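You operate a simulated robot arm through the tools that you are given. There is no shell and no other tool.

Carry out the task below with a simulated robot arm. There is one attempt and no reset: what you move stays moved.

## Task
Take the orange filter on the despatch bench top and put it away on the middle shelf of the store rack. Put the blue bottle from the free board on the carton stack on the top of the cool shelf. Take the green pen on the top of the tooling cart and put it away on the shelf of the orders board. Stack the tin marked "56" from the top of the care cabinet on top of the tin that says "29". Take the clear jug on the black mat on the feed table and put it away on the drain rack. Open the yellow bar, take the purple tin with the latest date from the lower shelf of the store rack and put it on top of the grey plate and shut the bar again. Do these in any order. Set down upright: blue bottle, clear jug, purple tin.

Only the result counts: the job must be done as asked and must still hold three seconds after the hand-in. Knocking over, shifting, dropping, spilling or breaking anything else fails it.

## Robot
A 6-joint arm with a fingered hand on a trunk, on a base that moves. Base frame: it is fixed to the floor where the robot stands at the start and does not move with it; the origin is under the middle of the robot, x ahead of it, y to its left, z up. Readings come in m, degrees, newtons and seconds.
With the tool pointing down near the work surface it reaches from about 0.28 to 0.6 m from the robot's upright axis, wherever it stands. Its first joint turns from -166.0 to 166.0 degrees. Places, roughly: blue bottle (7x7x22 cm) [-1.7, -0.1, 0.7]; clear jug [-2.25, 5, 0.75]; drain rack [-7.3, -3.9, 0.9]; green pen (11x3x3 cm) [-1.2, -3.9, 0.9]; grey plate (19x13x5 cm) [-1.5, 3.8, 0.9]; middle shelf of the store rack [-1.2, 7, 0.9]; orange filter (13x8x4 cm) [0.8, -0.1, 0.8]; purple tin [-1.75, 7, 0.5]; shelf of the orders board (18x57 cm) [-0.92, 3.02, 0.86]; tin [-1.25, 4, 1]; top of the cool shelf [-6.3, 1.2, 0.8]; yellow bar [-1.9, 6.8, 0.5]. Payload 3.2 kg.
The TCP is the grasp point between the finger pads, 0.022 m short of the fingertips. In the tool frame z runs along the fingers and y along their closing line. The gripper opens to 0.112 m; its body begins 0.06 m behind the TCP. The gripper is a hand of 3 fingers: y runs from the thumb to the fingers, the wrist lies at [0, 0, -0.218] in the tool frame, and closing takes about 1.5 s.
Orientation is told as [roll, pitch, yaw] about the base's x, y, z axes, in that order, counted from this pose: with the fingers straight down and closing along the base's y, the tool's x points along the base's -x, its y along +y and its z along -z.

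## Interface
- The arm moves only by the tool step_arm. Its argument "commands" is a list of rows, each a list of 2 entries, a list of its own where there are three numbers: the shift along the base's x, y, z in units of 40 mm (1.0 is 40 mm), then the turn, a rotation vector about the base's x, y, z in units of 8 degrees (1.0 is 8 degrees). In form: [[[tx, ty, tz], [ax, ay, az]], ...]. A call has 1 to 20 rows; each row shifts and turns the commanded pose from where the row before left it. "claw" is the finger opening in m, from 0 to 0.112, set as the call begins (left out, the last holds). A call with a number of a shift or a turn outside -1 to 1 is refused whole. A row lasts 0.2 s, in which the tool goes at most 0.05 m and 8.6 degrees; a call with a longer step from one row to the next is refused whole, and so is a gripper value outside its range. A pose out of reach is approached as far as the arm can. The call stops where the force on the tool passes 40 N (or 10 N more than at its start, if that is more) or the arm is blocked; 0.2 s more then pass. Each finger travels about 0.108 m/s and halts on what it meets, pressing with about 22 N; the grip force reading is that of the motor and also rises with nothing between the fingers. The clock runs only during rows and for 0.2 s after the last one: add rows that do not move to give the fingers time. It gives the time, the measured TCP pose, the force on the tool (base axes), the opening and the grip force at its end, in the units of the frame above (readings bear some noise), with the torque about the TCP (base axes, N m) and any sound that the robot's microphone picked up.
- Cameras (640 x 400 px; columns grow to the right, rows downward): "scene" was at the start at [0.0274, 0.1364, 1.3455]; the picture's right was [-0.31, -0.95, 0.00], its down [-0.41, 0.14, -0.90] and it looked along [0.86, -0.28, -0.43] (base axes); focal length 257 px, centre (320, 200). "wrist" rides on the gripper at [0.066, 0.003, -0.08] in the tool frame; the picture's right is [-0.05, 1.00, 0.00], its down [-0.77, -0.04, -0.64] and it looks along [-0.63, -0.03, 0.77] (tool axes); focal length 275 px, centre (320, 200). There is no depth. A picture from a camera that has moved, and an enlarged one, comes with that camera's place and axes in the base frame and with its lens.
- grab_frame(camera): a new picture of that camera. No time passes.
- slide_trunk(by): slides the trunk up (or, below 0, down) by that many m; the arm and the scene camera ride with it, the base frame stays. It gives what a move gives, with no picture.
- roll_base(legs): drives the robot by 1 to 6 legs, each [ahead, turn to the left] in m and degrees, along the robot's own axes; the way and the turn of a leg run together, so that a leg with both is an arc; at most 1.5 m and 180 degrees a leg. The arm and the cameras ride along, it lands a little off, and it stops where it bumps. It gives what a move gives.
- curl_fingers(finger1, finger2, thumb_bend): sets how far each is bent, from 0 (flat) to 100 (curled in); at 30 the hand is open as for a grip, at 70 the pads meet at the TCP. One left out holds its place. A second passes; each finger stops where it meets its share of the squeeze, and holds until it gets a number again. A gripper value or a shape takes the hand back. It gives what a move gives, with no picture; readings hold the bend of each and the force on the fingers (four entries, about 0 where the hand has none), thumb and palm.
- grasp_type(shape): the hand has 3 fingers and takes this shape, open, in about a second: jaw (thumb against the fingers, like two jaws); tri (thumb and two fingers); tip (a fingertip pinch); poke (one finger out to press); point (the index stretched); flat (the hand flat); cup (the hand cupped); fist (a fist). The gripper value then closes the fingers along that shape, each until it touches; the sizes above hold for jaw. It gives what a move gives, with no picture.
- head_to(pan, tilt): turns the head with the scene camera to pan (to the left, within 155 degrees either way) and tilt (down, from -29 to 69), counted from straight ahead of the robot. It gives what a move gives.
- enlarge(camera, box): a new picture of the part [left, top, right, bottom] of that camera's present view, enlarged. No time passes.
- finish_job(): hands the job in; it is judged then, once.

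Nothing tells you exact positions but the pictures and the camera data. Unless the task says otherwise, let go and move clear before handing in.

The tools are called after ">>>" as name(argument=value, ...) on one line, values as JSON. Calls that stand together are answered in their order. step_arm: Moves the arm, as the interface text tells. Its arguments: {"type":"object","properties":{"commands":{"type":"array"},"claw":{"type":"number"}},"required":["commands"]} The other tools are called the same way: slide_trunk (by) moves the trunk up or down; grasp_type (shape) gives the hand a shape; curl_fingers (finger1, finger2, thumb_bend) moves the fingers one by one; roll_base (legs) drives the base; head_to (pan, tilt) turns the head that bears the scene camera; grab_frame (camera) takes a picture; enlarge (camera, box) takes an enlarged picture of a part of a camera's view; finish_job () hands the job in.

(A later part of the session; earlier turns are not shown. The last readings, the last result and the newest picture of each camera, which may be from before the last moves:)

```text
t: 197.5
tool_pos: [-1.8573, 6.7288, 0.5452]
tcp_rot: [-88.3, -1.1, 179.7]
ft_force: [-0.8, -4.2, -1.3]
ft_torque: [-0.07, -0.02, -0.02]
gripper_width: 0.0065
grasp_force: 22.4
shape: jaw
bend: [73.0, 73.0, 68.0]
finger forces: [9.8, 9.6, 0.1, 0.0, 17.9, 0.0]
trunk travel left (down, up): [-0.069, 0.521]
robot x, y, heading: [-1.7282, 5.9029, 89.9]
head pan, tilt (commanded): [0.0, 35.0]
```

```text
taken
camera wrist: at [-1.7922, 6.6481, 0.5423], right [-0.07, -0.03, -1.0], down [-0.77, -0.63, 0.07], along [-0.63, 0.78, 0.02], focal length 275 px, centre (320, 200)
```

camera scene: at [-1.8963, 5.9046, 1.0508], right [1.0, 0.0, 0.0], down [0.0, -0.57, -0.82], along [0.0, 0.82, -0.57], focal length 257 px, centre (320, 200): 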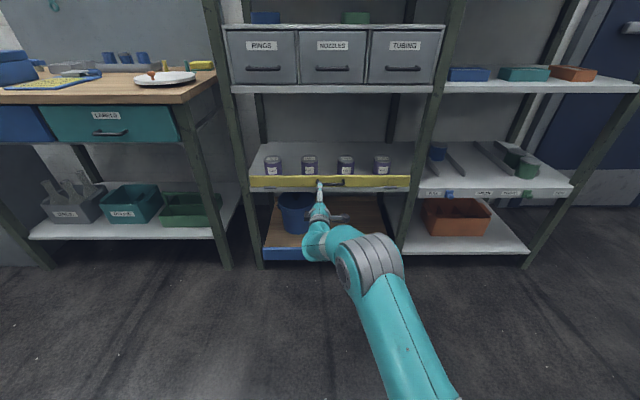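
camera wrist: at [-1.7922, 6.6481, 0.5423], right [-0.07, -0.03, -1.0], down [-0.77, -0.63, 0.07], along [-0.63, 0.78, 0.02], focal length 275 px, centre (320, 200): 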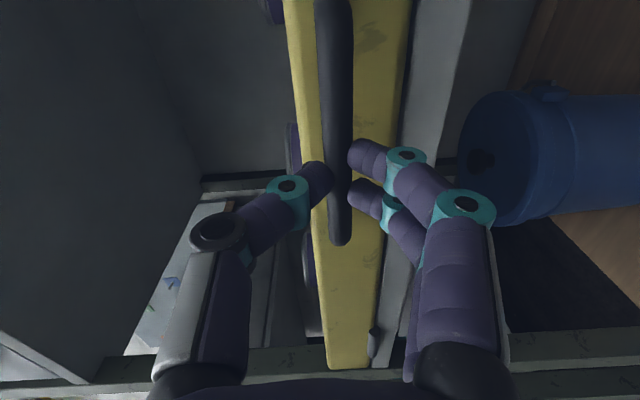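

The rod is pinched. I'll swing the flap open by pulling out and down along its arc in small steps.

>>> step_arm(commands=[[[0, -0.2, -0.1], [0, 0, 0]], [[0, -0.1, -0.2], [0, 0, 0]], [[0, 0, 0], [0, 0, 0]]])

>>> enlarge(camera="scene", box=[240, 140, 420, 253])

```text
t: 198.3
tool_pos: [-1.856, 6.7155, 0.5322]
tcp_rot: [-88.4, -1.1, 179.8]
ft_force: [0.1, -0.2, -0.1]
ft_torque: [-0.01, 0.01, -0.01]
gripper_width: 0.0019
grasp_force: 21.6
shape: jaw
bend: [75.0, 76.0, 74.0]
finger forces: [0.0, 0.0, 0.0, 0.0, 0.1, 0.1]
trunk travel left (down, up): [-0.069, 0.521]
robot x, y, heading: [-1.7313, 5.9055, 89.8]
head pan, tilt (commanded): [0.0, 35.0]
```

```text
3.54 times, centred on (330, 196) of scene
camera zoom: at [-1.8961, 5.9346, 1.0508], right [1.0, -0.01, 0.0], down [0.0, -0.57, -0.82], along [0.0, 0.82, -0.57], focal length 911 px, centre (285, 212)
```

zoom: 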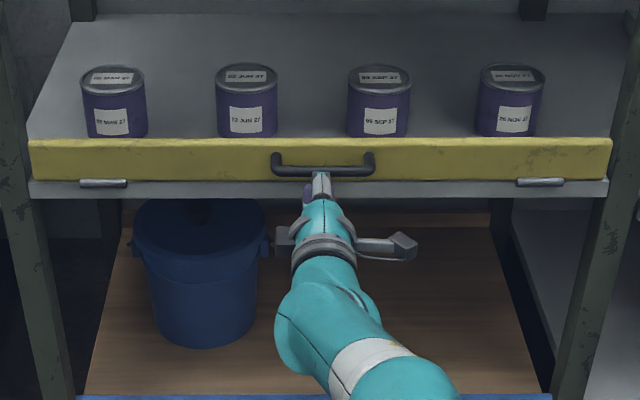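

The rod slipped out; I only had it with the fingertips, so it lies about 2 cm deeper. I'll reopen, reposition the base a bit closer, and grip deeper.

>>> step_arm(commands=[[[0, -0.5, 0.1], [0, 0, 0]], [[0, -0.5, 0], [0, 0, 0]], [[0, -0.3, 0], [0, 0, 0]], [[0, 0, 0], [0, 0, 0]], [[0, 0, 0], [0, 0, 0]]], claw=0.07)

>>> roll_base(legs=[[0.055, 0]])

>>> grab_frame(camera="wrist")

```text
t: 199.5
tool_pos: [-1.8718, 6.6779, 0.5418]
tcp_rot: [-88.2, -1.2, 179.3]
ft_force: [0.3, 0.2, 0.2]
ft_torque: [0.02, 0.04, 0.02]
gripper_width: 0.0695
grasp_force: 0.2
shape: jaw
bend: [71.0, 71.0, 69.0]
finger forces: [0.0, 0.1, 0.1, 0.0, 0.0, 0.0]
out of reach, approached as far as the arm can: row 2, 3
trunk travel left (down, up): [-0.069, 0.521]
robot x, y, heading: [-1.7319, 5.9101, 89.7]
head pan, tilt (commanded): [0.0, 35.0]
```

```text
t: 200.5
tool_pos: [-1.8704, 6.7321, 0.5411]
tcp_rot: [-88.3, -1.1, 179.4]
ft_force: [0.1, 0.5, 0.7]
ft_torque: [-0.04, 0.04, -0.02]
gripper_width: 0.0699
grasp_force: 0.0
shape: jaw
bend: [71.0, 71.0, 69.0]
finger forces: [0.0, 0.0, 0.0, 0.0, 0.1, 0.0]
trunk travel left (down, up): [-0.069, 0.521]
robot x, y, heading: [-1.7274, 5.9639, 89.7]
head pan, tilt (commanded): [0.0, 35.0]
```

```text
taken
camera wrist: at [-1.806, 6.6514, 0.539], right [-0.07, -0.03, -1.0], down [-0.78, -0.63, 0.07], along [-0.63, 0.78, 0.02], focal length 275 px, centre (320, 200)
```

wrist: 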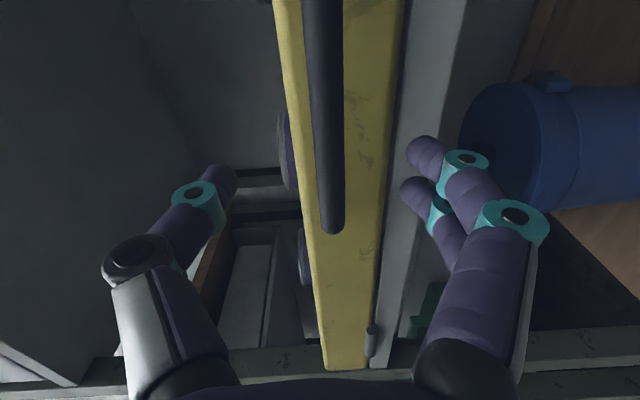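

>>> step_arm(commands=[[[0.2, 0.25, 0], [0, 0, 0]], [[0.2, 0.2, 0], [0, 0, 0]], [[0, 0, 0], [0, 0, 0]]])

>>> grab_frame(camera="wrist")

```text
t: 201.3
tool_pos: [-1.8558, 6.7514, 0.5405]
tcp_rot: [-88.3, -1.0, 179.5]
ft_force: [-0.9, 0.6, -0.3]
ft_torque: [-0.02, -0.03, 0.0]
gripper_width: 0.0697
grasp_force: 0.1
shape: jaw
bend: [71.0, 71.0, 69.0]
finger forces: [0.1, 0.0, 0.1, 0.0, 0.0, 0.0]
trunk travel left (down, up): [-0.069, 0.521]
robot x, y, heading: [-1.7306, 5.9619, 89.6]
head pan, tilt (commanded): [0.0, 35.0]
```

```text
taken
camera wrist: at [-1.7901, 6.6697, 0.5389], right [-0.07, -0.03, -1.0], down [-0.78, -0.63, 0.07], along [-0.63, 0.78, 0.02], focal length 275 px, centre (320, 200)
```

wrist: 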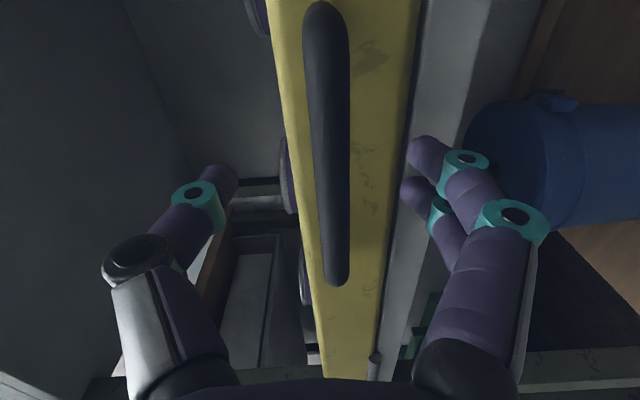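

>>> step_arm(commands=[[[0, 0, 0], [0, 0, 0]], [[0, 0, 0], [0, 0, 0]], [[0, 0, 0], [0, 0, 0]], [[0, 0, 0], [0, 0, 0]], [[0, 0, 0], [0, 0, 0]], [[0, 0, 0], [0, 0, 0]]], claw=0.0)

>>> grab_frame(camera="wrist")

```text
t: 202.7
tool_pos: [-1.8554, 6.7511, 0.5396]
tcp_rot: [-88.2, -1.1, 179.4]
ft_force: [-0.3, 3.9, -4.0]
ft_torque: [0.03, -0.02, -0.05]
gripper_width: 0.0
grasp_force: 21.2
shape: jaw
bend: [64.0, 64.0, 66.0]
finger forces: [3.6, 4.0, 0.0, 0.0, 1.4, 0.0]
trunk travel left (down, up): [-0.069, 0.521]
robot x, y, heading: [-1.73, 5.9602, 89.4]
head pan, tilt (commanded): [0.0, 35.0]
```

```text
taken
camera wrist: at [-1.7903, 6.67, 0.5382], right [-0.07, -0.03, -1.0], down [-0.78, -0.63, 0.07], along [-0.63, 0.78, 0.02], focal length 275 px, centre (320, 200)
```

wrist: 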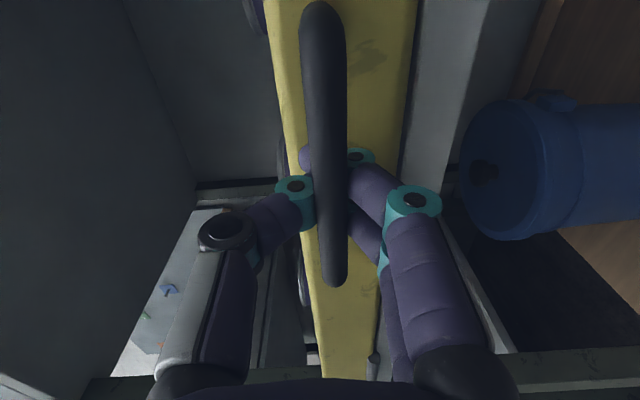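

The fingers have now wrapped behind the rod, a secure hook. I'm pulling out and down gently.

>>> step_arm(commands=[[[0, -0.15, -0.12], [0, 0, 0]], [[0, -0.1, -0.15], [0, 0, 0]], [[0, 0, 0], [0, 0, 0]]])

>>> enlarge(camera="scene", box=[240, 140, 420, 253])

```text
t: 203.5
tool_pos: [-1.8578, 6.7449, 0.5297]
tcp_rot: [-88.0, -1.2, 179.2]
ft_force: [7.9, 3.7, -1.0]
ft_torque: [0.06, -0.02, 0.0]
gripper_width: 0.0
grasp_force: 22.7
shape: jaw
bend: [64.0, 64.0, 66.0]
finger forces: [2.8, 3.1, 0.0, 0.1, 2.5, 0.0]
out of reach, approached as far as the arm can: row 2
trunk travel left (down, up): [-0.069, 0.521]
robot x, y, heading: [-1.7304, 5.9604, 89.5]
head pan, tilt (commanded): [0.0, 35.0]
```

```text
3.54 times, centred on (330, 196) of scene
camera zoom: at [-1.8953, 5.9903, 1.0509], right [1.0, -0.01, 0.0], down [0.0, -0.57, -0.82], along [0.01, 0.82, -0.57], focal length 911 px, centre (285, 212)
```

zoom: 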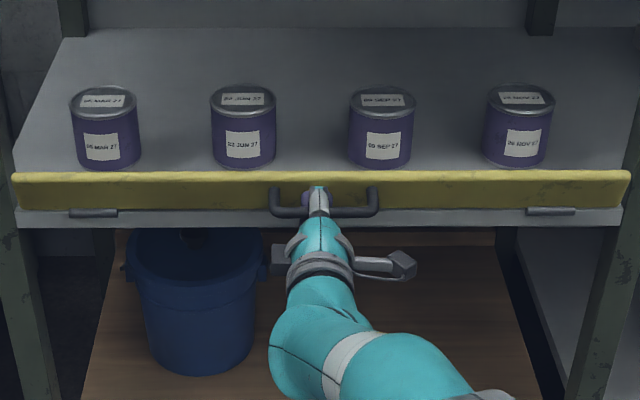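

>>> slide_trunk(by=-0.02)

>>> enlarge(camera="scene", box=[240, 140, 420, 253])

>>> grab_frame(camera="wrist")

```text
t: 204.2
tool_pos: [-1.8608, 6.7448, 0.509]
tcp_rot: [-88.1, -0.9, 179.3]
ft_force: [-3.7, -3.7, -2.7]
ft_torque: [0.02, -0.03, 0.04]
gripper_width: 0.0001
grasp_force: 22.2
shape: jaw
bend: [67.0, 68.0, 74.0]
finger forces: [1.2, 1.2, 0.1, 0.0, 2.5, 0.0]
trunk travel left (down, up): [-0.049, 0.541]
robot x, y, heading: [-1.7292, 5.9613, 89.6]
head pan, tilt (commanded): [0.0, 35.0]
```

```text
3.54 times, centred on (330, 196) of scene
camera zoom: at [-1.8962, 5.9893, 1.0306], right [1.0, 0.0, 0.0], down [0.0, -0.57, -0.82], along [0.0, 0.82, -0.57], focal length 911 px, centre (285, 212)
```

zoom: 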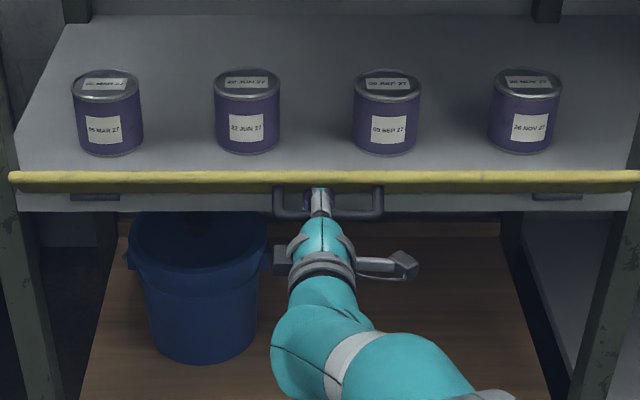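

```text
taken
camera wrist: at [-1.7956, 6.6626, 0.5084], right [-0.06, -0.03, -1.0], down [-0.78, -0.62, 0.07], along [-0.62, 0.78, 0.01], focal length 275 px, centre (320, 200)
```

wrist: 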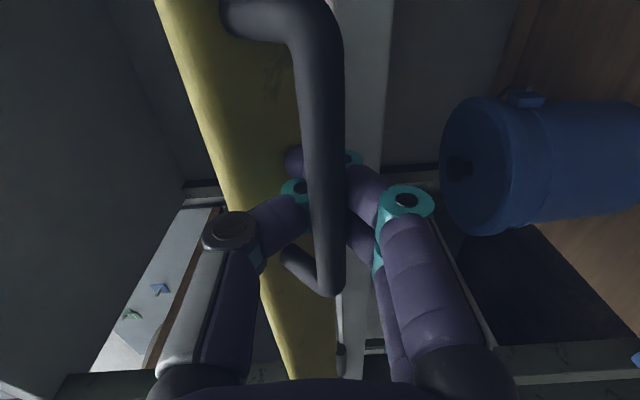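

The flap is swinging open, now about 45°. Continuing down.

>>> slide_trunk(by=-0.02)

>>> enlarge(camera="scene", box=[240, 140, 420, 253])

>>> grab_frame(camera="wrist")

```text
t: 204.8
tool_pos: [-1.8589, 6.7448, 0.4924]
tcp_rot: [-88.2, -1.1, 179.0]
ft_force: [1.1, 3.8, 3.6]
ft_torque: [0.15, 0.03, 0.05]
gripper_width: 0.0
grasp_force: 21.8
shape: jaw
bend: [67.0, 68.0, 75.0]
finger forces: [1.1, 1.4, 0.1, 0.1, 15.1, 0.0]
trunk travel left (down, up): [-0.029, 0.561]
robot x, y, heading: [-1.733, 5.9614, 90.0]
head pan, tilt (commanded): [0.0, 35.0]
```

```text
3.54 times, centred on (330, 196) of scene
camera zoom: at [-1.8956, 5.9897, 1.0108], right [1.0, -0.01, 0.0], down [0.0, -0.57, -0.82], along [0.0, 0.82, -0.57], focal length 911 px, centre (285, 212)
```

zoom: 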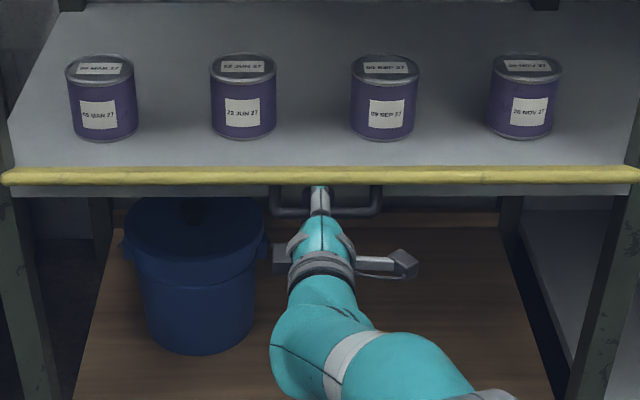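

```text
taken
camera wrist: at [-1.7933, 6.6629, 0.4902], right [-0.07, -0.03, -1.0], down [-0.78, -0.62, 0.07], along [-0.62, 0.78, 0.02], focal length 275 px, centre (320, 200)
```

wrist: 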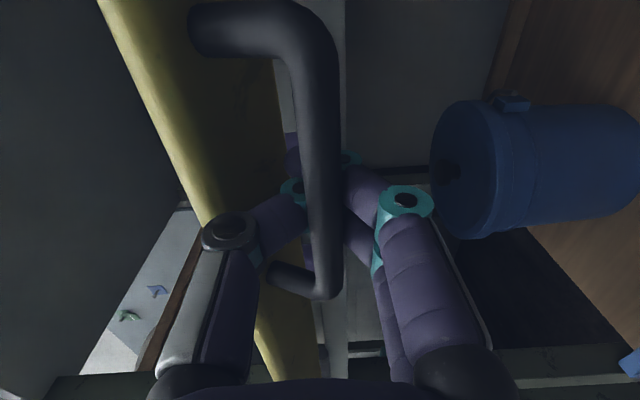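

The flap is about 60° open. My thumb is between rod and flap, so I'll let go now and see whether the flap stays or drops further.

>>> step_arm(commands=[[[0, 0, 0], [0, 0, 0]], [[0, 0, 0], [0, 0, 0]], [[0, 0, 0], [0, 0, 0]], [[0, 0, 0], [0, 0, 0]], [[0, 0, 0], [0, 0, 0]]], claw=0.06)

>>> grab_frame(camera="wrist")

>>> enlarge(camera="scene", box=[240, 140, 420, 253])

```text
t: 206.0
tool_pos: [-1.8579, 6.7441, 0.4901]
tcp_rot: [-88.1, -1.1, 179.2]
ft_force: [-1.5, -5.3, -5.4]
ft_torque: [-0.04, -0.09, 0.09]
gripper_width: 0.0509
grasp_force: 0.0
shape: jaw
bend: [72.0, 72.0, 74.0]
finger forces: [0.0, 0.0, 0.1, 0.0, 11.1, 0.0]
trunk travel left (down, up): [-0.029, 0.561]
robot x, y, heading: [-1.7314, 5.9618, 89.9]
head pan, tilt (commanded): [0.0, 35.0]
```

```text
taken
camera wrist: at [-1.7949, 6.6629, 0.4887], right [-0.07, -0.03, -1.0], down [-0.78, -0.62, 0.07], along [-0.62, 0.78, 0.02], focal length 275 px, centre (320, 200)
```

wrist: 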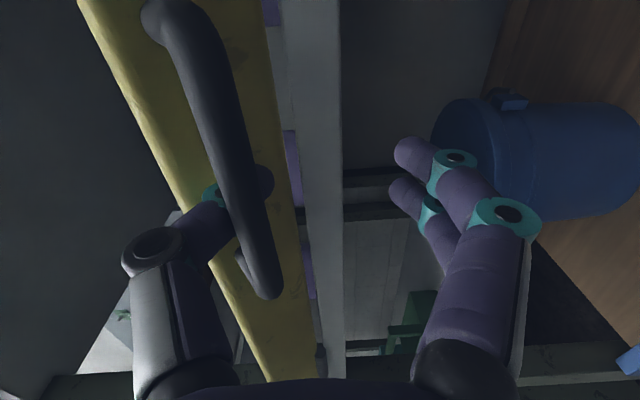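

```text
3.54 times, centred on (330, 196) of scene
camera zoom: at [-1.896, 5.9901, 1.0107], right [1.0, 0.0, 0.0], down [0.0, -0.57, -0.82], along [0.0, 0.82, -0.57], focal length 911 px, centre (285, 212)
```

zoom: 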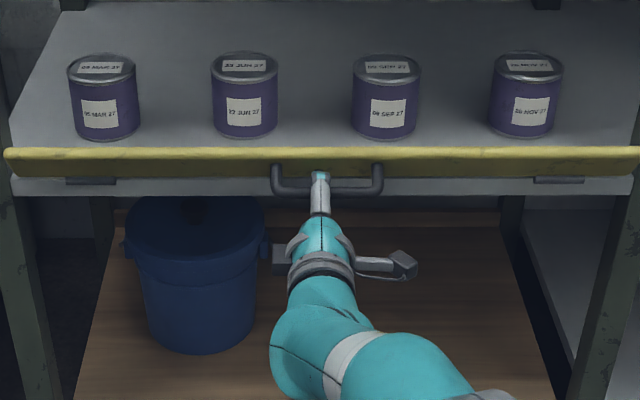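

>>> slide_trunk(by=-0.025)

>>> grab_frame(camera="wrist")

>>> enlarge(camera="scene", box=[240, 140, 420, 253])

```text
t: 206.7
tool_pos: [-1.8568, 6.7455, 0.4661]
tcp_rot: [-88.1, -1.1, 179.0]
ft_force: [0.2, -0.5, -0.3]
ft_torque: [-0.01, 0.0, -0.01]
gripper_width: 0.0594
grasp_force: 0.0
shape: jaw
bend: [72.0, 72.0, 70.0]
finger forces: [0.0, 0.0, 0.0, 0.1, 1.0, 0.0]
trunk travel left (down, up): [-0.004, 0.586]
robot x, y, heading: [-1.7313, 5.9629, 89.6]
head pan, tilt (commanded): [0.0, 35.0]
```

```text
taken
camera wrist: at [-1.7936, 6.663, 0.4643], right [-0.07, -0.03, -1.0], down [-0.78, -0.62, 0.07], along [-0.62, 0.78, 0.02], focal length 275 px, centre (320, 200)
```

wrist: 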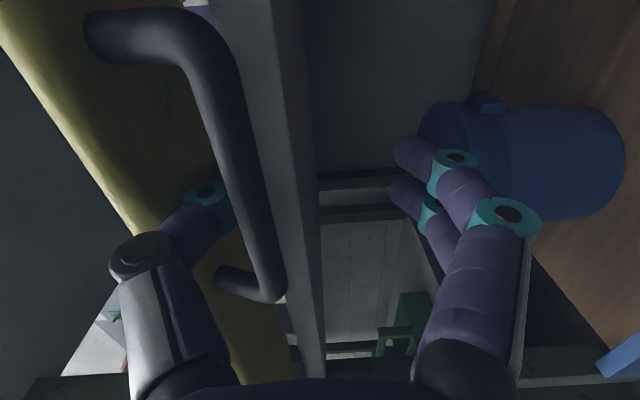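

```text
3.54 times, centred on (330, 196) of scene
camera zoom: at [-1.8958, 5.99, 0.9857], right [1.0, -0.01, 0.0], down [0.0, -0.57, -0.82], along [0.0, 0.82, -0.57], focal length 911 px, centre (285, 212)
```

zoom: 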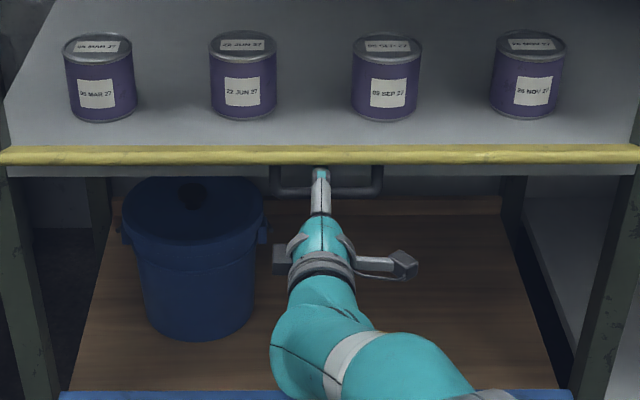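

>>> roll_base(legs=[[-0.06, 0]])

>>> enlarge(camera="scene", box=[240, 140, 420, 253])

>>> grab_frame(camera="wrist")

```text
t: 207.7
tool_pos: [-1.8589, 6.6848, 0.4657]
tcp_rot: [-88.1, -1.2, 179.1]
ft_force: [0.2, -0.4, -0.3]
ft_torque: [-0.02, 0.0, -0.01]
gripper_width: 0.0596
grasp_force: 0.1
shape: jaw
bend: [72.0, 72.0, 70.0]
finger forces: [0.0, 0.0, 0.0, 0.0, 0.0, 0.0]
trunk travel left (down, up): [-0.004, 0.586]
robot x, y, heading: [-1.7326, 5.9018, 89.7]
head pan, tilt (commanded): [0.0, 35.0]
```

```text
3.54 times, centred on (330, 196) of scene
camera zoom: at [-1.8961, 5.9297, 0.9858], right [1.0, 0.0, 0.0], down [0.0, -0.57, -0.82], along [0.0, 0.82, -0.57], focal length 911 px, centre (285, 212)
```

zoom: 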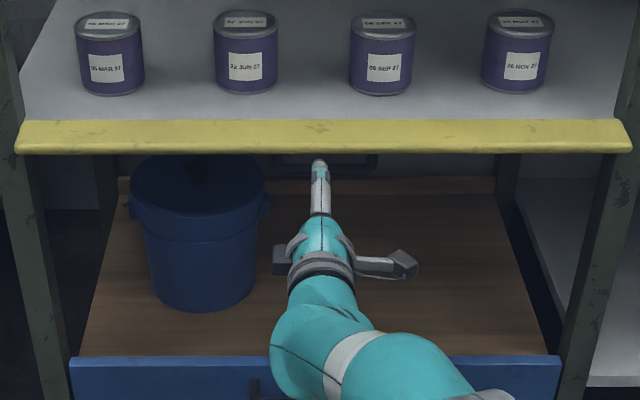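

```text
taken
camera wrist: at [-1.7949, 6.6028, 0.4643], right [-0.07, -0.03, -1.0], down [-0.78, -0.62, 0.07], along [-0.62, 0.78, 0.02], focal length 275 px, centre (320, 200)
```

wrist: 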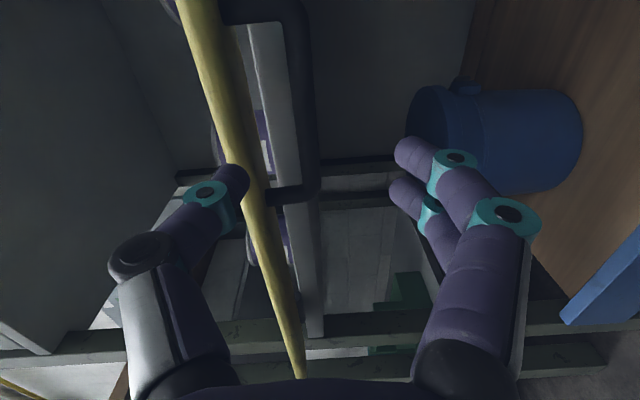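

The flap dropped fully open. Now I'll back away, raise the trunk and return the hand to the 45° forward-down pose for the tin.

>>> roll_base(legs=[[-0.12, 0]])

>>> slide_trunk(by=0.15)

>>> step_arm(commands=[[[0.1, 0, 0.1], [0, -0.94, 0]], [[0.1, 0, 0.1], [0, -0.94, 0]], [[0.1, 0, 0.1], [0, -0.94, 0]], [[0.1, 0, 0.1], [0, -0.94, 0]], [[0.1, 0, 0.1], [0, -0.94, 0]], [[0.1, 0, 0.1], [0, -0.94, 0]], [[0.1, 0, 0.1], [0, -0.94, 0]], [[0.1, 0, 0.1], [0, -0.94, 0]], [[0.1, 0, 0.1], [0, -0.94, 0]], [[0.1, 0, 0.1], [0, -0.94, 0]], [[0.1, 0, 0.1], [0, -0.94, 0]], [[0.1, 0, 0.1], [0, -0.94, 0]], [[0, 0, 0], [0, 0, 0]]], claw=0.112)

>>> grab_frame(camera="wrist")

>>> grab_frame(camera="scene")

```text
t: 208.9
tool_pos: [-1.8594, 6.5633, 0.4659]
tcp_rot: [-88.1, -1.2, 179.1]
ft_force: [0.3, -0.5, 0.1]
ft_torque: [-0.02, -0.03, -0.03]
gripper_width: 0.0595
grasp_force: 0.1
shape: jaw
bend: [72.0, 72.0, 70.0]
finger forces: [0.0, 0.0, 0.0, 0.0, 0.0, 0.0]
trunk travel left (down, up): [-0.004, 0.586]
robot x, y, heading: [-1.7317, 5.7826, 90.0]
head pan, tilt (commanded): [0.0, 35.0]
```

```text
t: 210.7
tool_pos: [-1.8589, 6.5645, 0.6161]
tcp_rot: [-88.1, -1.1, 179.1]
ft_force: [0.9, 0.0, 0.2]
ft_torque: [-0.03, 0.03, 0.02]
gripper_width: 0.0599
grasp_force: 0.2
shape: jaw
bend: [72.0, 72.0, 70.0]
finger forces: [0.0, 0.0, 0.1, 0.0, 0.0, 0.0]
trunk travel left (down, up): [-0.154, 0.436]
robot x, y, heading: [-1.7284, 5.7819, 89.6]
head pan, tilt (commanded): [0.0, 35.0]
```

```text
t: 213.5
tool_pos: [-1.8238, 6.5778, 0.6687]
tcp_rot: [-133.0, 88.9, 134.7]
ft_force: [-0.3, 0.5, -0.4]
ft_torque: [-0.03, -0.02, -0.02]
gripper_width: 0.1117
grasp_force: 0.1
shape: jaw
bend: [30.0, 30.0, 30.0]
finger forces: [0.0, 0.0, 0.0, 0.1, 0.0, 0.0]
out of reach, approached as far as the arm can: row 6, 8, 9, 10, 12
trunk travel left (down, up): [-0.154, 0.436]
robot x, y, heading: [-1.7369, 5.7817, 89.7]
head pan, tilt (commanded): [0.0, 35.0]
```

```text
taken
camera wrist: at [-1.8237, 6.4967, 0.7345], right [1.0, -0.04, -0.06], down [-0.07, -0.62, -0.78], along [-0.01, 0.78, -0.62], focal length 275 px, centre (320, 200)
```

wrist: 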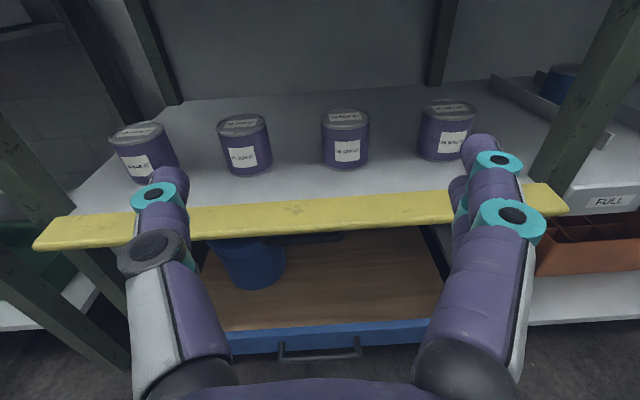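

```text
taken
camera scene: at [-1.8967, 5.8093, 1.1358], right [1.0, -0.01, 0.0], down [0.0, -0.57, -0.82], along [0.0, 0.82, -0.57], focal length 257 px, centre (320, 200)
```

scene: 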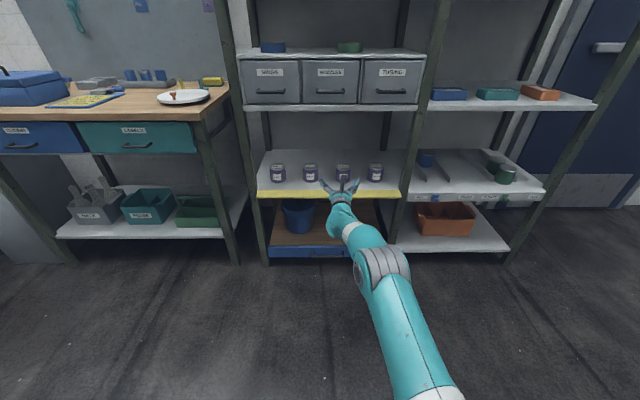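

The flap lies open and the tins are undisturbed. I'll pitch the tool 45° down and pull it in closer.

>>> step_arm(commands=[[[0.2, -0.85, 0.1], [-0.7, 0, 0]], [[0.2, -0.85, 0.1], [-0.7, 0, 0]], [[0.2, -0.85, 0.1], [-0.7, 0, 0]], [[0.2, -0.85, 0.1], [-0.7, 0, 0]], [[0.2, -0.85, 0.1], [-0.7, 0, 0]], [[0.2, -0.85, 0.1], [-0.7, 0, 0]], [[0.2, -0.85, 0.1], [-0.7, 0, 0]], [[0.2, -0.85, 0.1], [-0.7, 0, 0]], [[0, 0, 0], [0, 0, 0]]])

>>> grab_frame(camera="wrist")

```text
t: 215.5
tool_pos: [-1.7535, 6.292, 0.651]
tcp_rot: [0.9, 46.8, -91.3]
ft_force: [-0.6, 0.4, -0.5]
ft_torque: [-0.01, 0.02, -0.04]
gripper_width: 0.1119
grasp_force: 0.0
shape: jaw
bend: [30.0, 30.0, 30.0]
finger forces: [0.0, 0.1, 0.0, 0.0, 0.1, 0.0]
out of reach, approached as far as the arm can: row 7, 8
trunk travel left (down, up): [-0.154, 0.436]
robot x, y, heading: [-1.7357, 5.7836, 89.8]
head pan, tilt (commanded): [0.0, 35.0]
```

```text
taken
camera wrist: at [-1.7535, 6.2788, 0.7546], right [1.0, -0.06, -0.02], down [-0.07, -0.99, -0.13], along [-0.02, 0.13, -0.99], focal length 275 px, centre (320, 200)
```

wrist: 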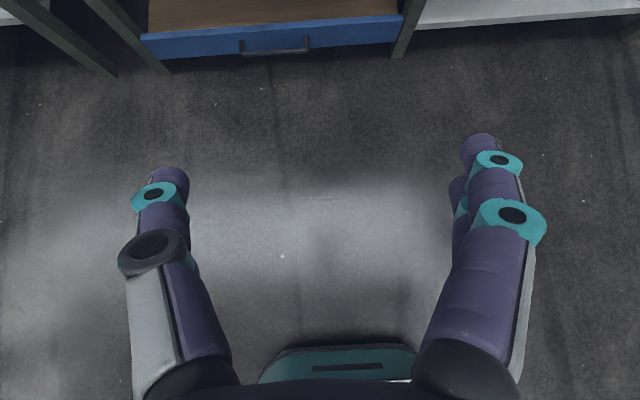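

The tin's centre is about (-1.627, 6.897) with its top at ≈0.565. I'll do an S-curve to shift 12 cm right and approach.

>>> roll_base(legs=[[0.2, -35], [0.2, 35]])

>>> grab_frame(camera="wrist")

>>> grab_frame(camera="scene")

```text
t: 219.2
tool_pos: [-1.6347, 6.6684, 0.6519]
tcp_rot: [0.9, 47.0, -91.2]
ft_force: [-0.3, 0.0, 0.7]
ft_torque: [-0.04, -0.03, -0.01]
gripper_width: 0.1119
grasp_force: 0.0
shape: jaw
bend: [30.0, 30.0, 30.0]
finger forces: [0.1, 0.0, 0.0, 0.0, 0.0, 0.0]
trunk travel left (down, up): [-0.154, 0.436]
robot x, y, heading: [-1.6097, 6.1563, 89.7]
head pan, tilt (commanded): [0.0, 35.0]
```

```text
taken
camera wrist: at [-1.6336, 6.6547, 0.7547], right [1.0, -0.06, -0.02], down [-0.07, -0.99, -0.13], along [-0.02, 0.13, -0.99], focal length 275 px, centre (320, 200)
```

wrist: 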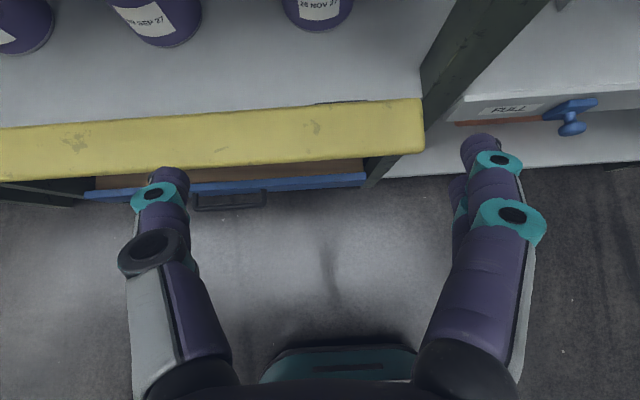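

```text
taken
camera scene: at [-1.7756, 6.1847, 1.1358], right [1.0, 0.0, 0.0], down [0.0, -0.57, -0.82], along [0.0, 0.82, -0.57], focal length 257 px, centre (320, 200)
```

scene: 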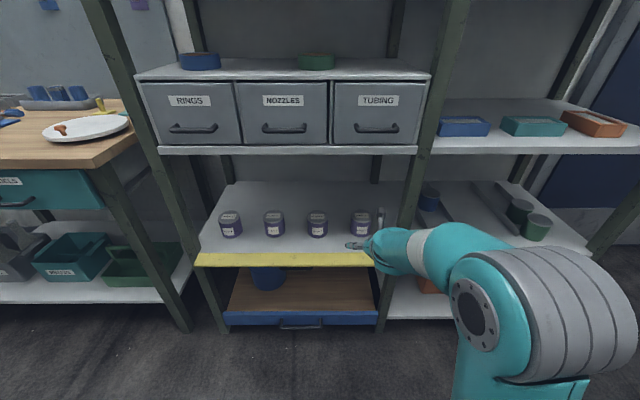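

The tin is straight ahead, centre (-1.629, 6.897). I lower the trunk to clear the shelf above, then drive in over the flap with the fingers straddling the tin.

>>> slide_trunk(by=-0.07)

>>> step_arm(commands=[[[0, 0, 0], [0, 0, 0]], [[0, 0, 0], [0, 0, 0]], [[0, 0, 0], [0, 0, 0]]], claw=0.1)

>>> roll_base(legs=[[0.13, 0]])

>>> grab_frame(camera="wrist")

>>> grab_frame(camera="scene")

```text
t: 220.3
tool_pos: [-1.6354, 6.6683, 0.5816]
tcp_rot: [0.8, 47.0, -91.2]
ft_force: [1.0, 0.3, 0.0]
ft_torque: [-0.01, -0.01, -0.02]
gripper_width: 0.1118
grasp_force: 0.0
shape: jaw
bend: [30.0, 30.0, 30.0]
finger forces: [0.0, 0.0, 0.0, 0.0, 0.1, 0.0]
trunk travel left (down, up): [-0.084, 0.506]
robot x, y, heading: [-1.6123, 6.1585, 89.6]
head pan, tilt (commanded): [0.0, 35.0]
```

```text
t: 221.1
tool_pos: [-1.635, 6.6675, 0.5816]
tcp_rot: [0.8, 46.8, -91.2]
ft_force: [-0.2, -0.4, 0.1]
ft_torque: [0.0, 0.02, 0.0]
gripper_width: 0.1001
grasp_force: 0.0
shape: jaw
bend: [49.0, 49.0, 45.0]
finger forces: [0.0, 0.0, 0.0, 0.0, 0.0, 0.1]
trunk travel left (down, up): [-0.084, 0.506]
robot x, y, heading: [-1.6112, 6.1609, 89.5]
head pan, tilt (commanded): [0.0, 35.0]
```

```text
t: 222.4
tool_pos: [-1.6342, 6.7996, 0.5823]
tcp_rot: [0.8, 46.9, -91.2]
ft_force: [0.1, 0.3, 0.3]
ft_torque: [0.02, 0.0, 0.0]
gripper_width: 0.1002
grasp_force: 0.1
shape: jaw
bend: [49.0, 49.0, 45.0]
finger forces: [0.1, 0.0, 0.1, 0.0, 0.0, 0.0]
trunk travel left (down, up): [-0.084, 0.506]
robot x, y, heading: [-1.611, 6.2864, 89.5]
head pan, tilt (commanded): [0.0, 35.0]
```

```text
taken
camera wrist: at [-1.6337, 6.7855, 0.6847], right [1.0, -0.06, -0.02], down [-0.07, -0.99, -0.13], along [-0.02, 0.13, -0.99], focal length 275 px, centre (320, 200)
```

wrist: 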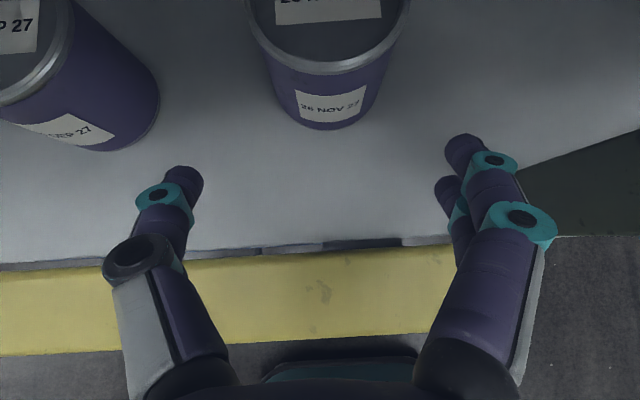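

```text
taken
camera scene: at [-1.7751, 6.3153, 1.0658], right [1.0, 0.0, 0.0], down [0.0, -0.57, -0.82], along [0.0, 0.82, -0.57], focal length 257 px, centre (320, 200)
```

scene: 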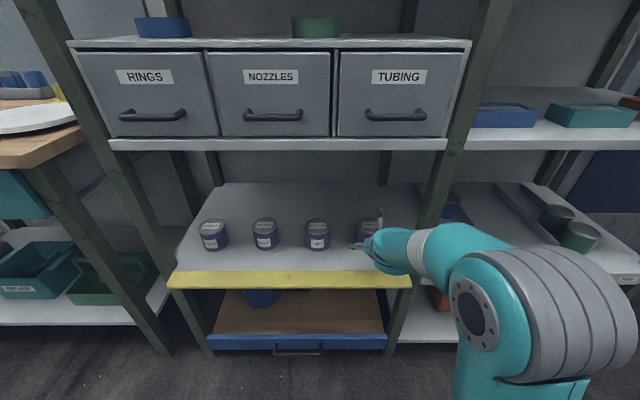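

>>> roll_base(legs=[[0.09, 0]])

>>> grab_frame(camera="wrist")

```text
t: 223.5
tool_pos: [-1.6347, 6.8904, 0.58]
tcp_rot: [0.8, 46.9, -91.1]
ft_force: [0.9, 0.3, 0.3]
ft_torque: [-0.01, -0.01, 0.04]
gripper_width: 0.1004
grasp_force: 0.0
shape: jaw
bend: [49.0, 49.0, 45.0]
finger forces: [0.0, 0.1, 0.0, 0.1, 0.0, 0.0]
trunk travel left (down, up): [-0.084, 0.506]
robot x, y, heading: [-1.6116, 6.3792, 89.6]
head pan, tilt (commanded): [0.0, 35.0]
```

```text
taken
camera wrist: at [-1.6337, 6.8759, 0.6848], right [1.0, -0.06, -0.02], down [-0.07, -0.99, -0.13], along [-0.02, 0.13, -0.99], focal length 275 px, centre (320, 200)
```

wrist: 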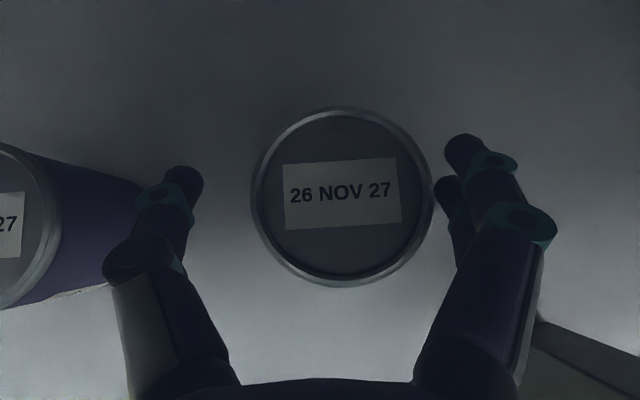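

>>> step_arm(commands=[[[0.2, 0.05, 0], [0, 0, 0]], [[0, 0, 0], [0, 0, 0]]])

>>> slide_trunk(by=-0.034)

>>> grab_frame(camera="wrist")

```text
t: 224.1
tool_pos: [-1.6262, 6.8911, 0.5814]
tcp_rot: [0.8, 46.9, -91.2]
ft_force: [-0.1, -0.3, 0.0]
ft_torque: [0.03, 0.02, 0.02]
gripper_width: 0.1002
grasp_force: 0.0
shape: jaw
bend: [49.0, 49.0, 45.0]
finger forces: [0.0, 0.0, 0.0, 0.1, 0.0, 0.0]
trunk travel left (down, up): [-0.084, 0.506]
robot x, y, heading: [-1.6087, 6.3742, 89.8]
head pan, tilt (commanded): [0.0, 35.0]
```

```text
t: 224.9
tool_pos: [-1.6267, 6.8919, 0.5472]
tcp_rot: [0.8, 46.9, -91.1]
ft_force: [0.3, -0.6, -1.3]
ft_torque: [0.01, 0.01, -0.02]
gripper_width: 0.1
grasp_force: 0.0
shape: jaw
bend: [49.0, 49.0, 45.0]
finger forces: [0.0, 0.0, 0.0, 0.0, 0.0, 0.1]
trunk travel left (down, up): [-0.05, 0.54]
robot x, y, heading: [-1.6107, 6.3793, 90.0]
head pan, tilt (commanded): [0.0, 35.0]
```

```text
taken
camera wrist: at [-1.6255, 6.878, 0.6505], right [1.0, -0.06, -0.02], down [-0.07, -0.99, -0.13], along [-0.02, 0.13, -0.99], focal length 275 px, centre (320, 200)
```

wrist: 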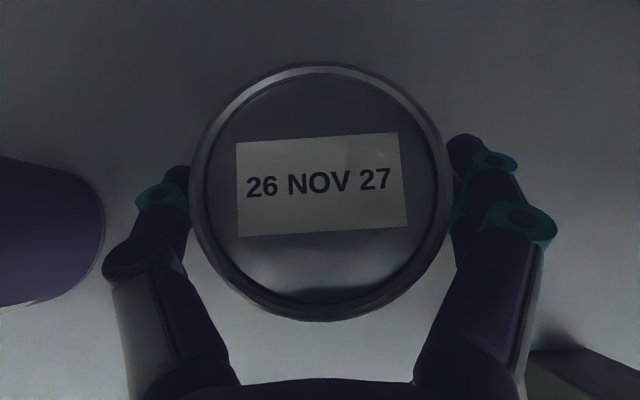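

The tin is centred between the fingers. Closing on it.

>>> step_arm(commands=[[[0, 0, 0], [0, 0, 0]], [[0, 0, 0], [0, 0, 0]], [[0, 0, 0], [0, 0, 0]], [[0, 0, 0], [0, 0, 0]], [[0, 0, 0], [0, 0, 0]], [[0, 0, 0], [0, 0, 0]]], claw=0.0)

>>> grab_frame(camera="wrist")

```text
t: 226.3
tool_pos: [-1.6262, 6.891, 0.5472]
tcp_rot: [0.8, 46.9, -91.2]
ft_force: [-0.5, 0.4, -0.2]
ft_torque: [-0.02, -0.06, 0.0]
gripper_width: 0.0623
grasp_force: 22.1
shape: jaw
bend: [72.0, 71.0, 71.0]
finger forces: [9.5, 9.8, 0.0, 0.0, 20.9, 0.0]
trunk travel left (down, up): [-0.05, 0.54]
robot x, y, heading: [-1.6072, 6.3776, 89.5]
head pan, tilt (commanded): [0.0, 35.0]
```

```text
taken
camera wrist: at [-1.6256, 6.8781, 0.6504], right [1.0, -0.06, -0.02], down [-0.07, -0.99, -0.13], along [-0.02, 0.13, -0.99], focal length 275 px, centre (320, 200)
```

wrist: 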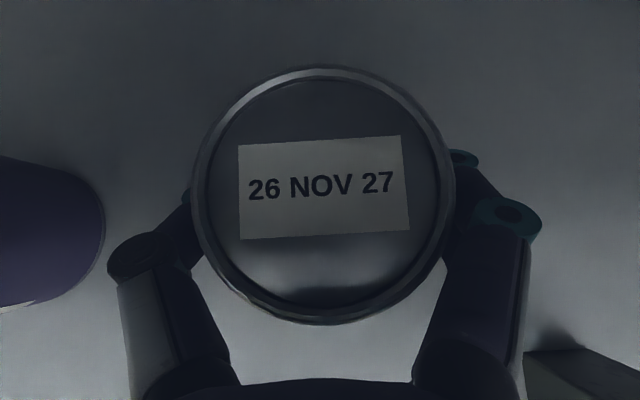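

I have the tin, with a 0.062 m grip. I lift it clear and back straight out over the open flap.

>>> slide_trunk(by=0.05)

>>> roll_base(legs=[[-0.35, 0]])

>>> grab_frame(camera="scene")

>>> grab_frame(camera="wrist")

```text
t: 227.2
tool_pos: [-1.6276, 6.891, 0.5965]
tcp_rot: [0.8, 46.9, -91.2]
ft_force: [0.5, -0.5, -2.7]
ft_torque: [-0.04, 0.0, -0.01]
gripper_width: 0.0621
grasp_force: 22.5
shape: jaw
bend: [72.0, 71.0, 71.0]
finger forces: [9.1, 10.0, 0.0, 0.1, 20.8, 0.0]
trunk travel left (down, up): [-0.1, 0.49]
robot x, y, heading: [-1.6084, 6.3778, 89.9]
head pan, tilt (commanded): [0.0, 35.0]
```

```text
t: 229.5
tool_pos: [-1.6284, 6.5398, 0.5976]
tcp_rot: [0.8, 46.9, -91.0]
ft_force: [-0.2, -0.2, -2.5]
ft_torque: [0.02, -0.03, 0.04]
gripper_width: 0.0621
grasp_force: 21.9
shape: jaw
bend: [72.0, 71.0, 71.0]
finger forces: [9.1, 9.9, 0.1, 0.1, 20.8, 0.0]
trunk travel left (down, up): [-0.1, 0.49]
robot x, y, heading: [-1.6086, 6.0273, 89.9]
head pan, tilt (commanded): [0.0, 35.0]
```

```text
taken
camera scene: at [-1.7753, 6.054, 1.0818], right [1.0, 0.0, 0.0], down [0.0, -0.57, -0.82], along [0.0, 0.82, -0.57], focal length 257 px, centre (320, 200)
```

scene: 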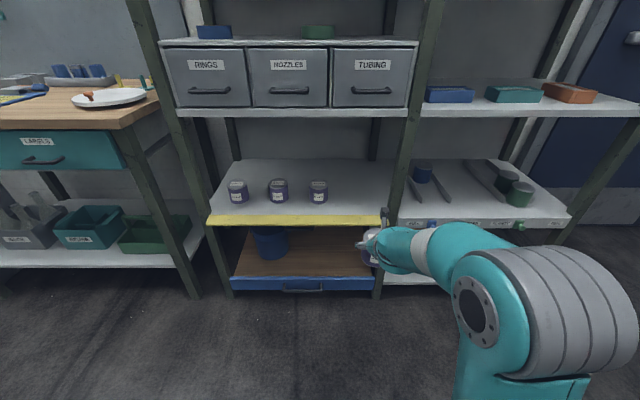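

```text
taken
camera wrist: at [-1.6274, 6.5266, 0.7004], right [1.0, -0.06, -0.02], down [-0.06, -0.99, -0.13], along [-0.02, 0.13, -0.99], focal length 275 px, centre (320, 200)
```

wrist: 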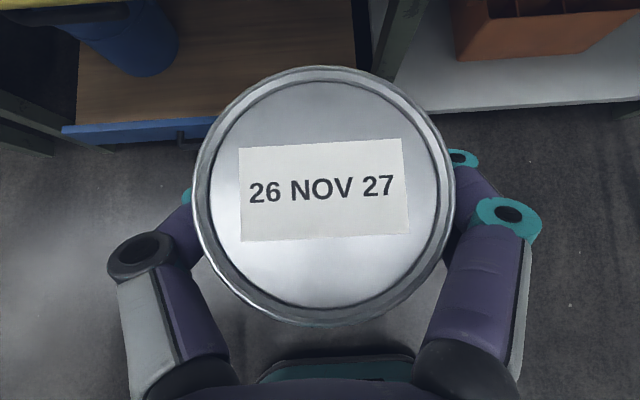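

The tin is out and upright in the grip. I'll raise the trunk, turn round and look at the care cabinet and the grey plate.

>>> slide_trunk(by=0.45)

>>> roll_base(legs=[[-0.2, 0], [0, -170]])

>>> head_to(pan=10, tilt=30)

>>> grab_frame(camera="scene")

```text
refused: 0.45 is not a number from -0.4 to 0.4
```

```text
t: 238.1
tool_pos: [-1.5074, 5.3239, 0.5971]
tcp_rot: [0.8, 46.8, 98.6]
ft_force: [0.3, -0.1, -2.3]
ft_torque: [0.03, 0.05, -0.01]
gripper_width: 0.062
grasp_force: 21.9
shape: jaw
bend: [72.0, 71.0, 71.0]
finger forces: [8.7, 10.1, 0.1, 0.0, 20.6, 0.0]
trunk travel left (down, up): [-0.1, 0.49]
robot x, y, heading: [-1.6074, 5.8259, -80.1]
head pan, tilt (commanded): [0.0, 35.0]
```

```text
t: 238.8
tool_pos: [-1.5063, 5.3245, 0.5979]
tcp_rot: [0.8, 46.9, 98.7]
ft_force: [-0.4, -0.1, -3.2]
ft_torque: [0.01, -0.03, -0.01]
gripper_width: 0.062
grasp_force: 22.7
shape: jaw
bend: [72.0, 71.0, 71.0]
finger forces: [8.7, 10.1, 0.0, 0.1, 20.6, 0.0]
trunk travel left (down, up): [-0.1, 0.49]
robot x, y, heading: [-1.6118, 5.827, -80.6]
head pan, tilt (commanded): [10.0, 30.0]
```

```text
taken
camera scene: at [-1.4256, 5.8286, 1.0895], right [-0.94, -0.34, 0.0], down [-0.17, 0.47, -0.87], along [0.29, -0.82, -0.5], focal length 257 px, centre (320, 200)
```

scene: 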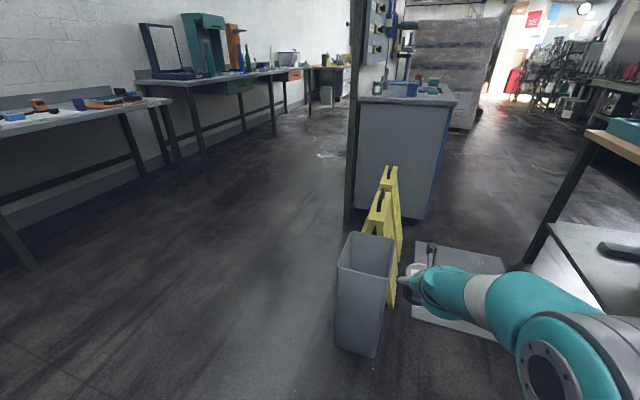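

>>> slide_trunk(by=0.4)

>>> grab_frame(camera="scene")

>>> enlarge(camera="scene", box=[320, 40, 500, 153])

```text
t: 242.6
tool_pos: [-1.5052, 5.3229, 0.9979]
tcp_rot: [0.9, 46.8, 98.6]
ft_force: [0.2, 0.6, -2.7]
ft_torque: [-0.03, -0.03, 0.02]
gripper_width: 0.0619
grasp_force: 21.9
shape: jaw
bend: [72.0, 71.0, 71.0]
finger forces: [8.8, 10.1, 0.0, 0.0, 20.6, 0.0]
trunk travel left (down, up): [-0.5, 0.09]
robot x, y, heading: [-1.6074, 5.8283, -80.5]
head pan, tilt (commanded): [10.0, 30.0]
```

```text
taken
camera scene: at [-1.4255, 5.8286, 1.4895], right [-0.94, -0.34, 0.0], down [-0.17, 0.47, -0.87], along [0.29, -0.82, -0.5], focal length 257 px, centre (320, 200)
```

scene: 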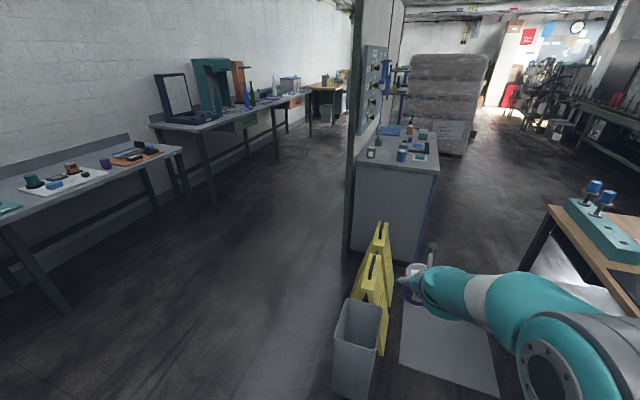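

```text
3.54 times, centred on (410, 96) of scene
camera zoom: at [-1.4255, 5.8286, 1.4895], right [-0.94, -0.34, 0.0], down [-0.17, 0.47, -0.87], along [0.29, -0.82, -0.5], focal length 911 px, centre (1, 566)
```

zoom: 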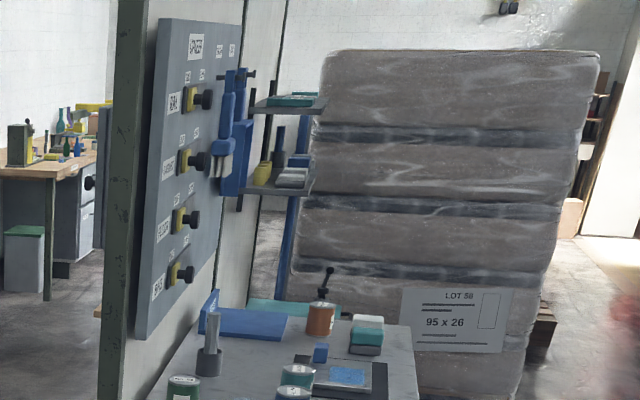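

The care cabinet spans x from -1.6 to -1.1 and y from about 3.0 to 4.25, against the partition; I'd reach it best from its west side. There's a grey floor sheet and bins on the direct way, so I'll check the route round the feed table.

>>> head_to(pan=-60, tilt=25)

>>> grab_frame(camera="scene")

>>> head_to(pan=-105, tilt=25)

>>> grab_frame(camera="scene")

```text
t: 244.0
tool_pos: [-1.5047, 5.3246, 0.9967]
tcp_rot: [0.9, 46.9, 98.7]
ft_force: [0.2, 0.4, -3.0]
ft_torque: [0.01, -0.04, 0.0]
gripper_width: 0.0618
grasp_force: 22.3
shape: jaw
bend: [72.0, 71.0, 71.0]
finger forces: [8.7, 10.1, 0.0, 0.1, 20.5, 0.0]
trunk travel left (down, up): [-0.5, 0.09]
robot x, y, heading: [-1.6076, 5.8312, -80.2]
head pan, tilt (commanded): [-60.0, 25.0]
```

```text
taken
camera scene: at [-1.5268, 5.855, 1.4975], right [-0.64, 0.77, 0.0], down [0.33, 0.27, -0.91], along [-0.7, -0.58, -0.42], focal length 257 px, centre (320, 200)
```

scene: 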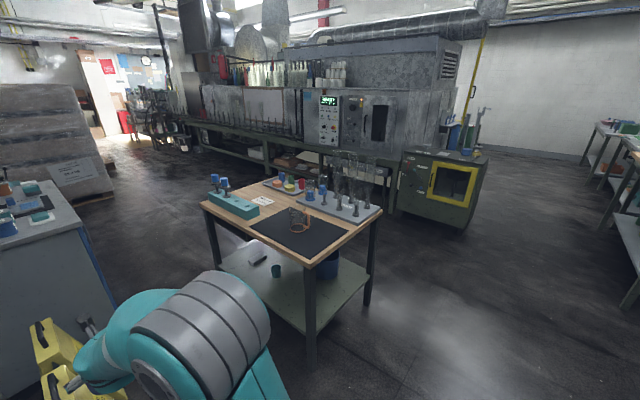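

```text
t: 245.1
tool_pos: [-1.506, 5.3245, 0.9956]
tcp_rot: [0.8, 46.9, 98.6]
ft_force: [0.5, -1.0, -3.5]
ft_torque: [0.01, 0.01, -0.03]
gripper_width: 0.0617
grasp_force: 22.3
shape: jaw
bend: [72.0, 71.0, 71.0]
finger forces: [8.7, 10.1, 0.0, 0.0, 20.5, 0.1]
trunk travel left (down, up): [-0.5, 0.09]
robot x, y, heading: [-1.6101, 5.8256, -80.7]
head pan, tilt (commanded): [-105.0, 25.0]
```

```text
taken
camera scene: at [-1.5476, 5.9223, 1.4976], right [0.09, 1.0, 0.0], down [0.42, -0.04, -0.91], along [-0.9, 0.08, -0.42], focal length 257 px, centre (320, 200)
```

scene: 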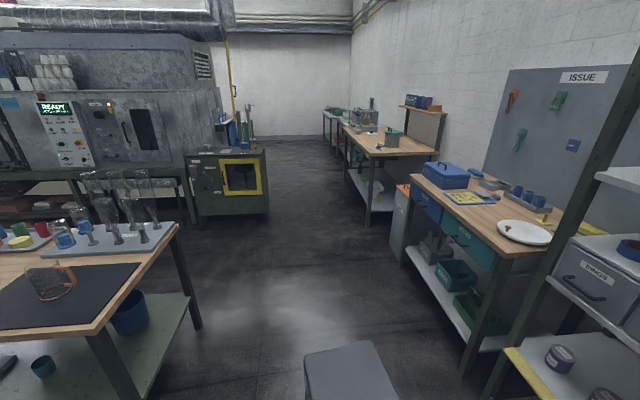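

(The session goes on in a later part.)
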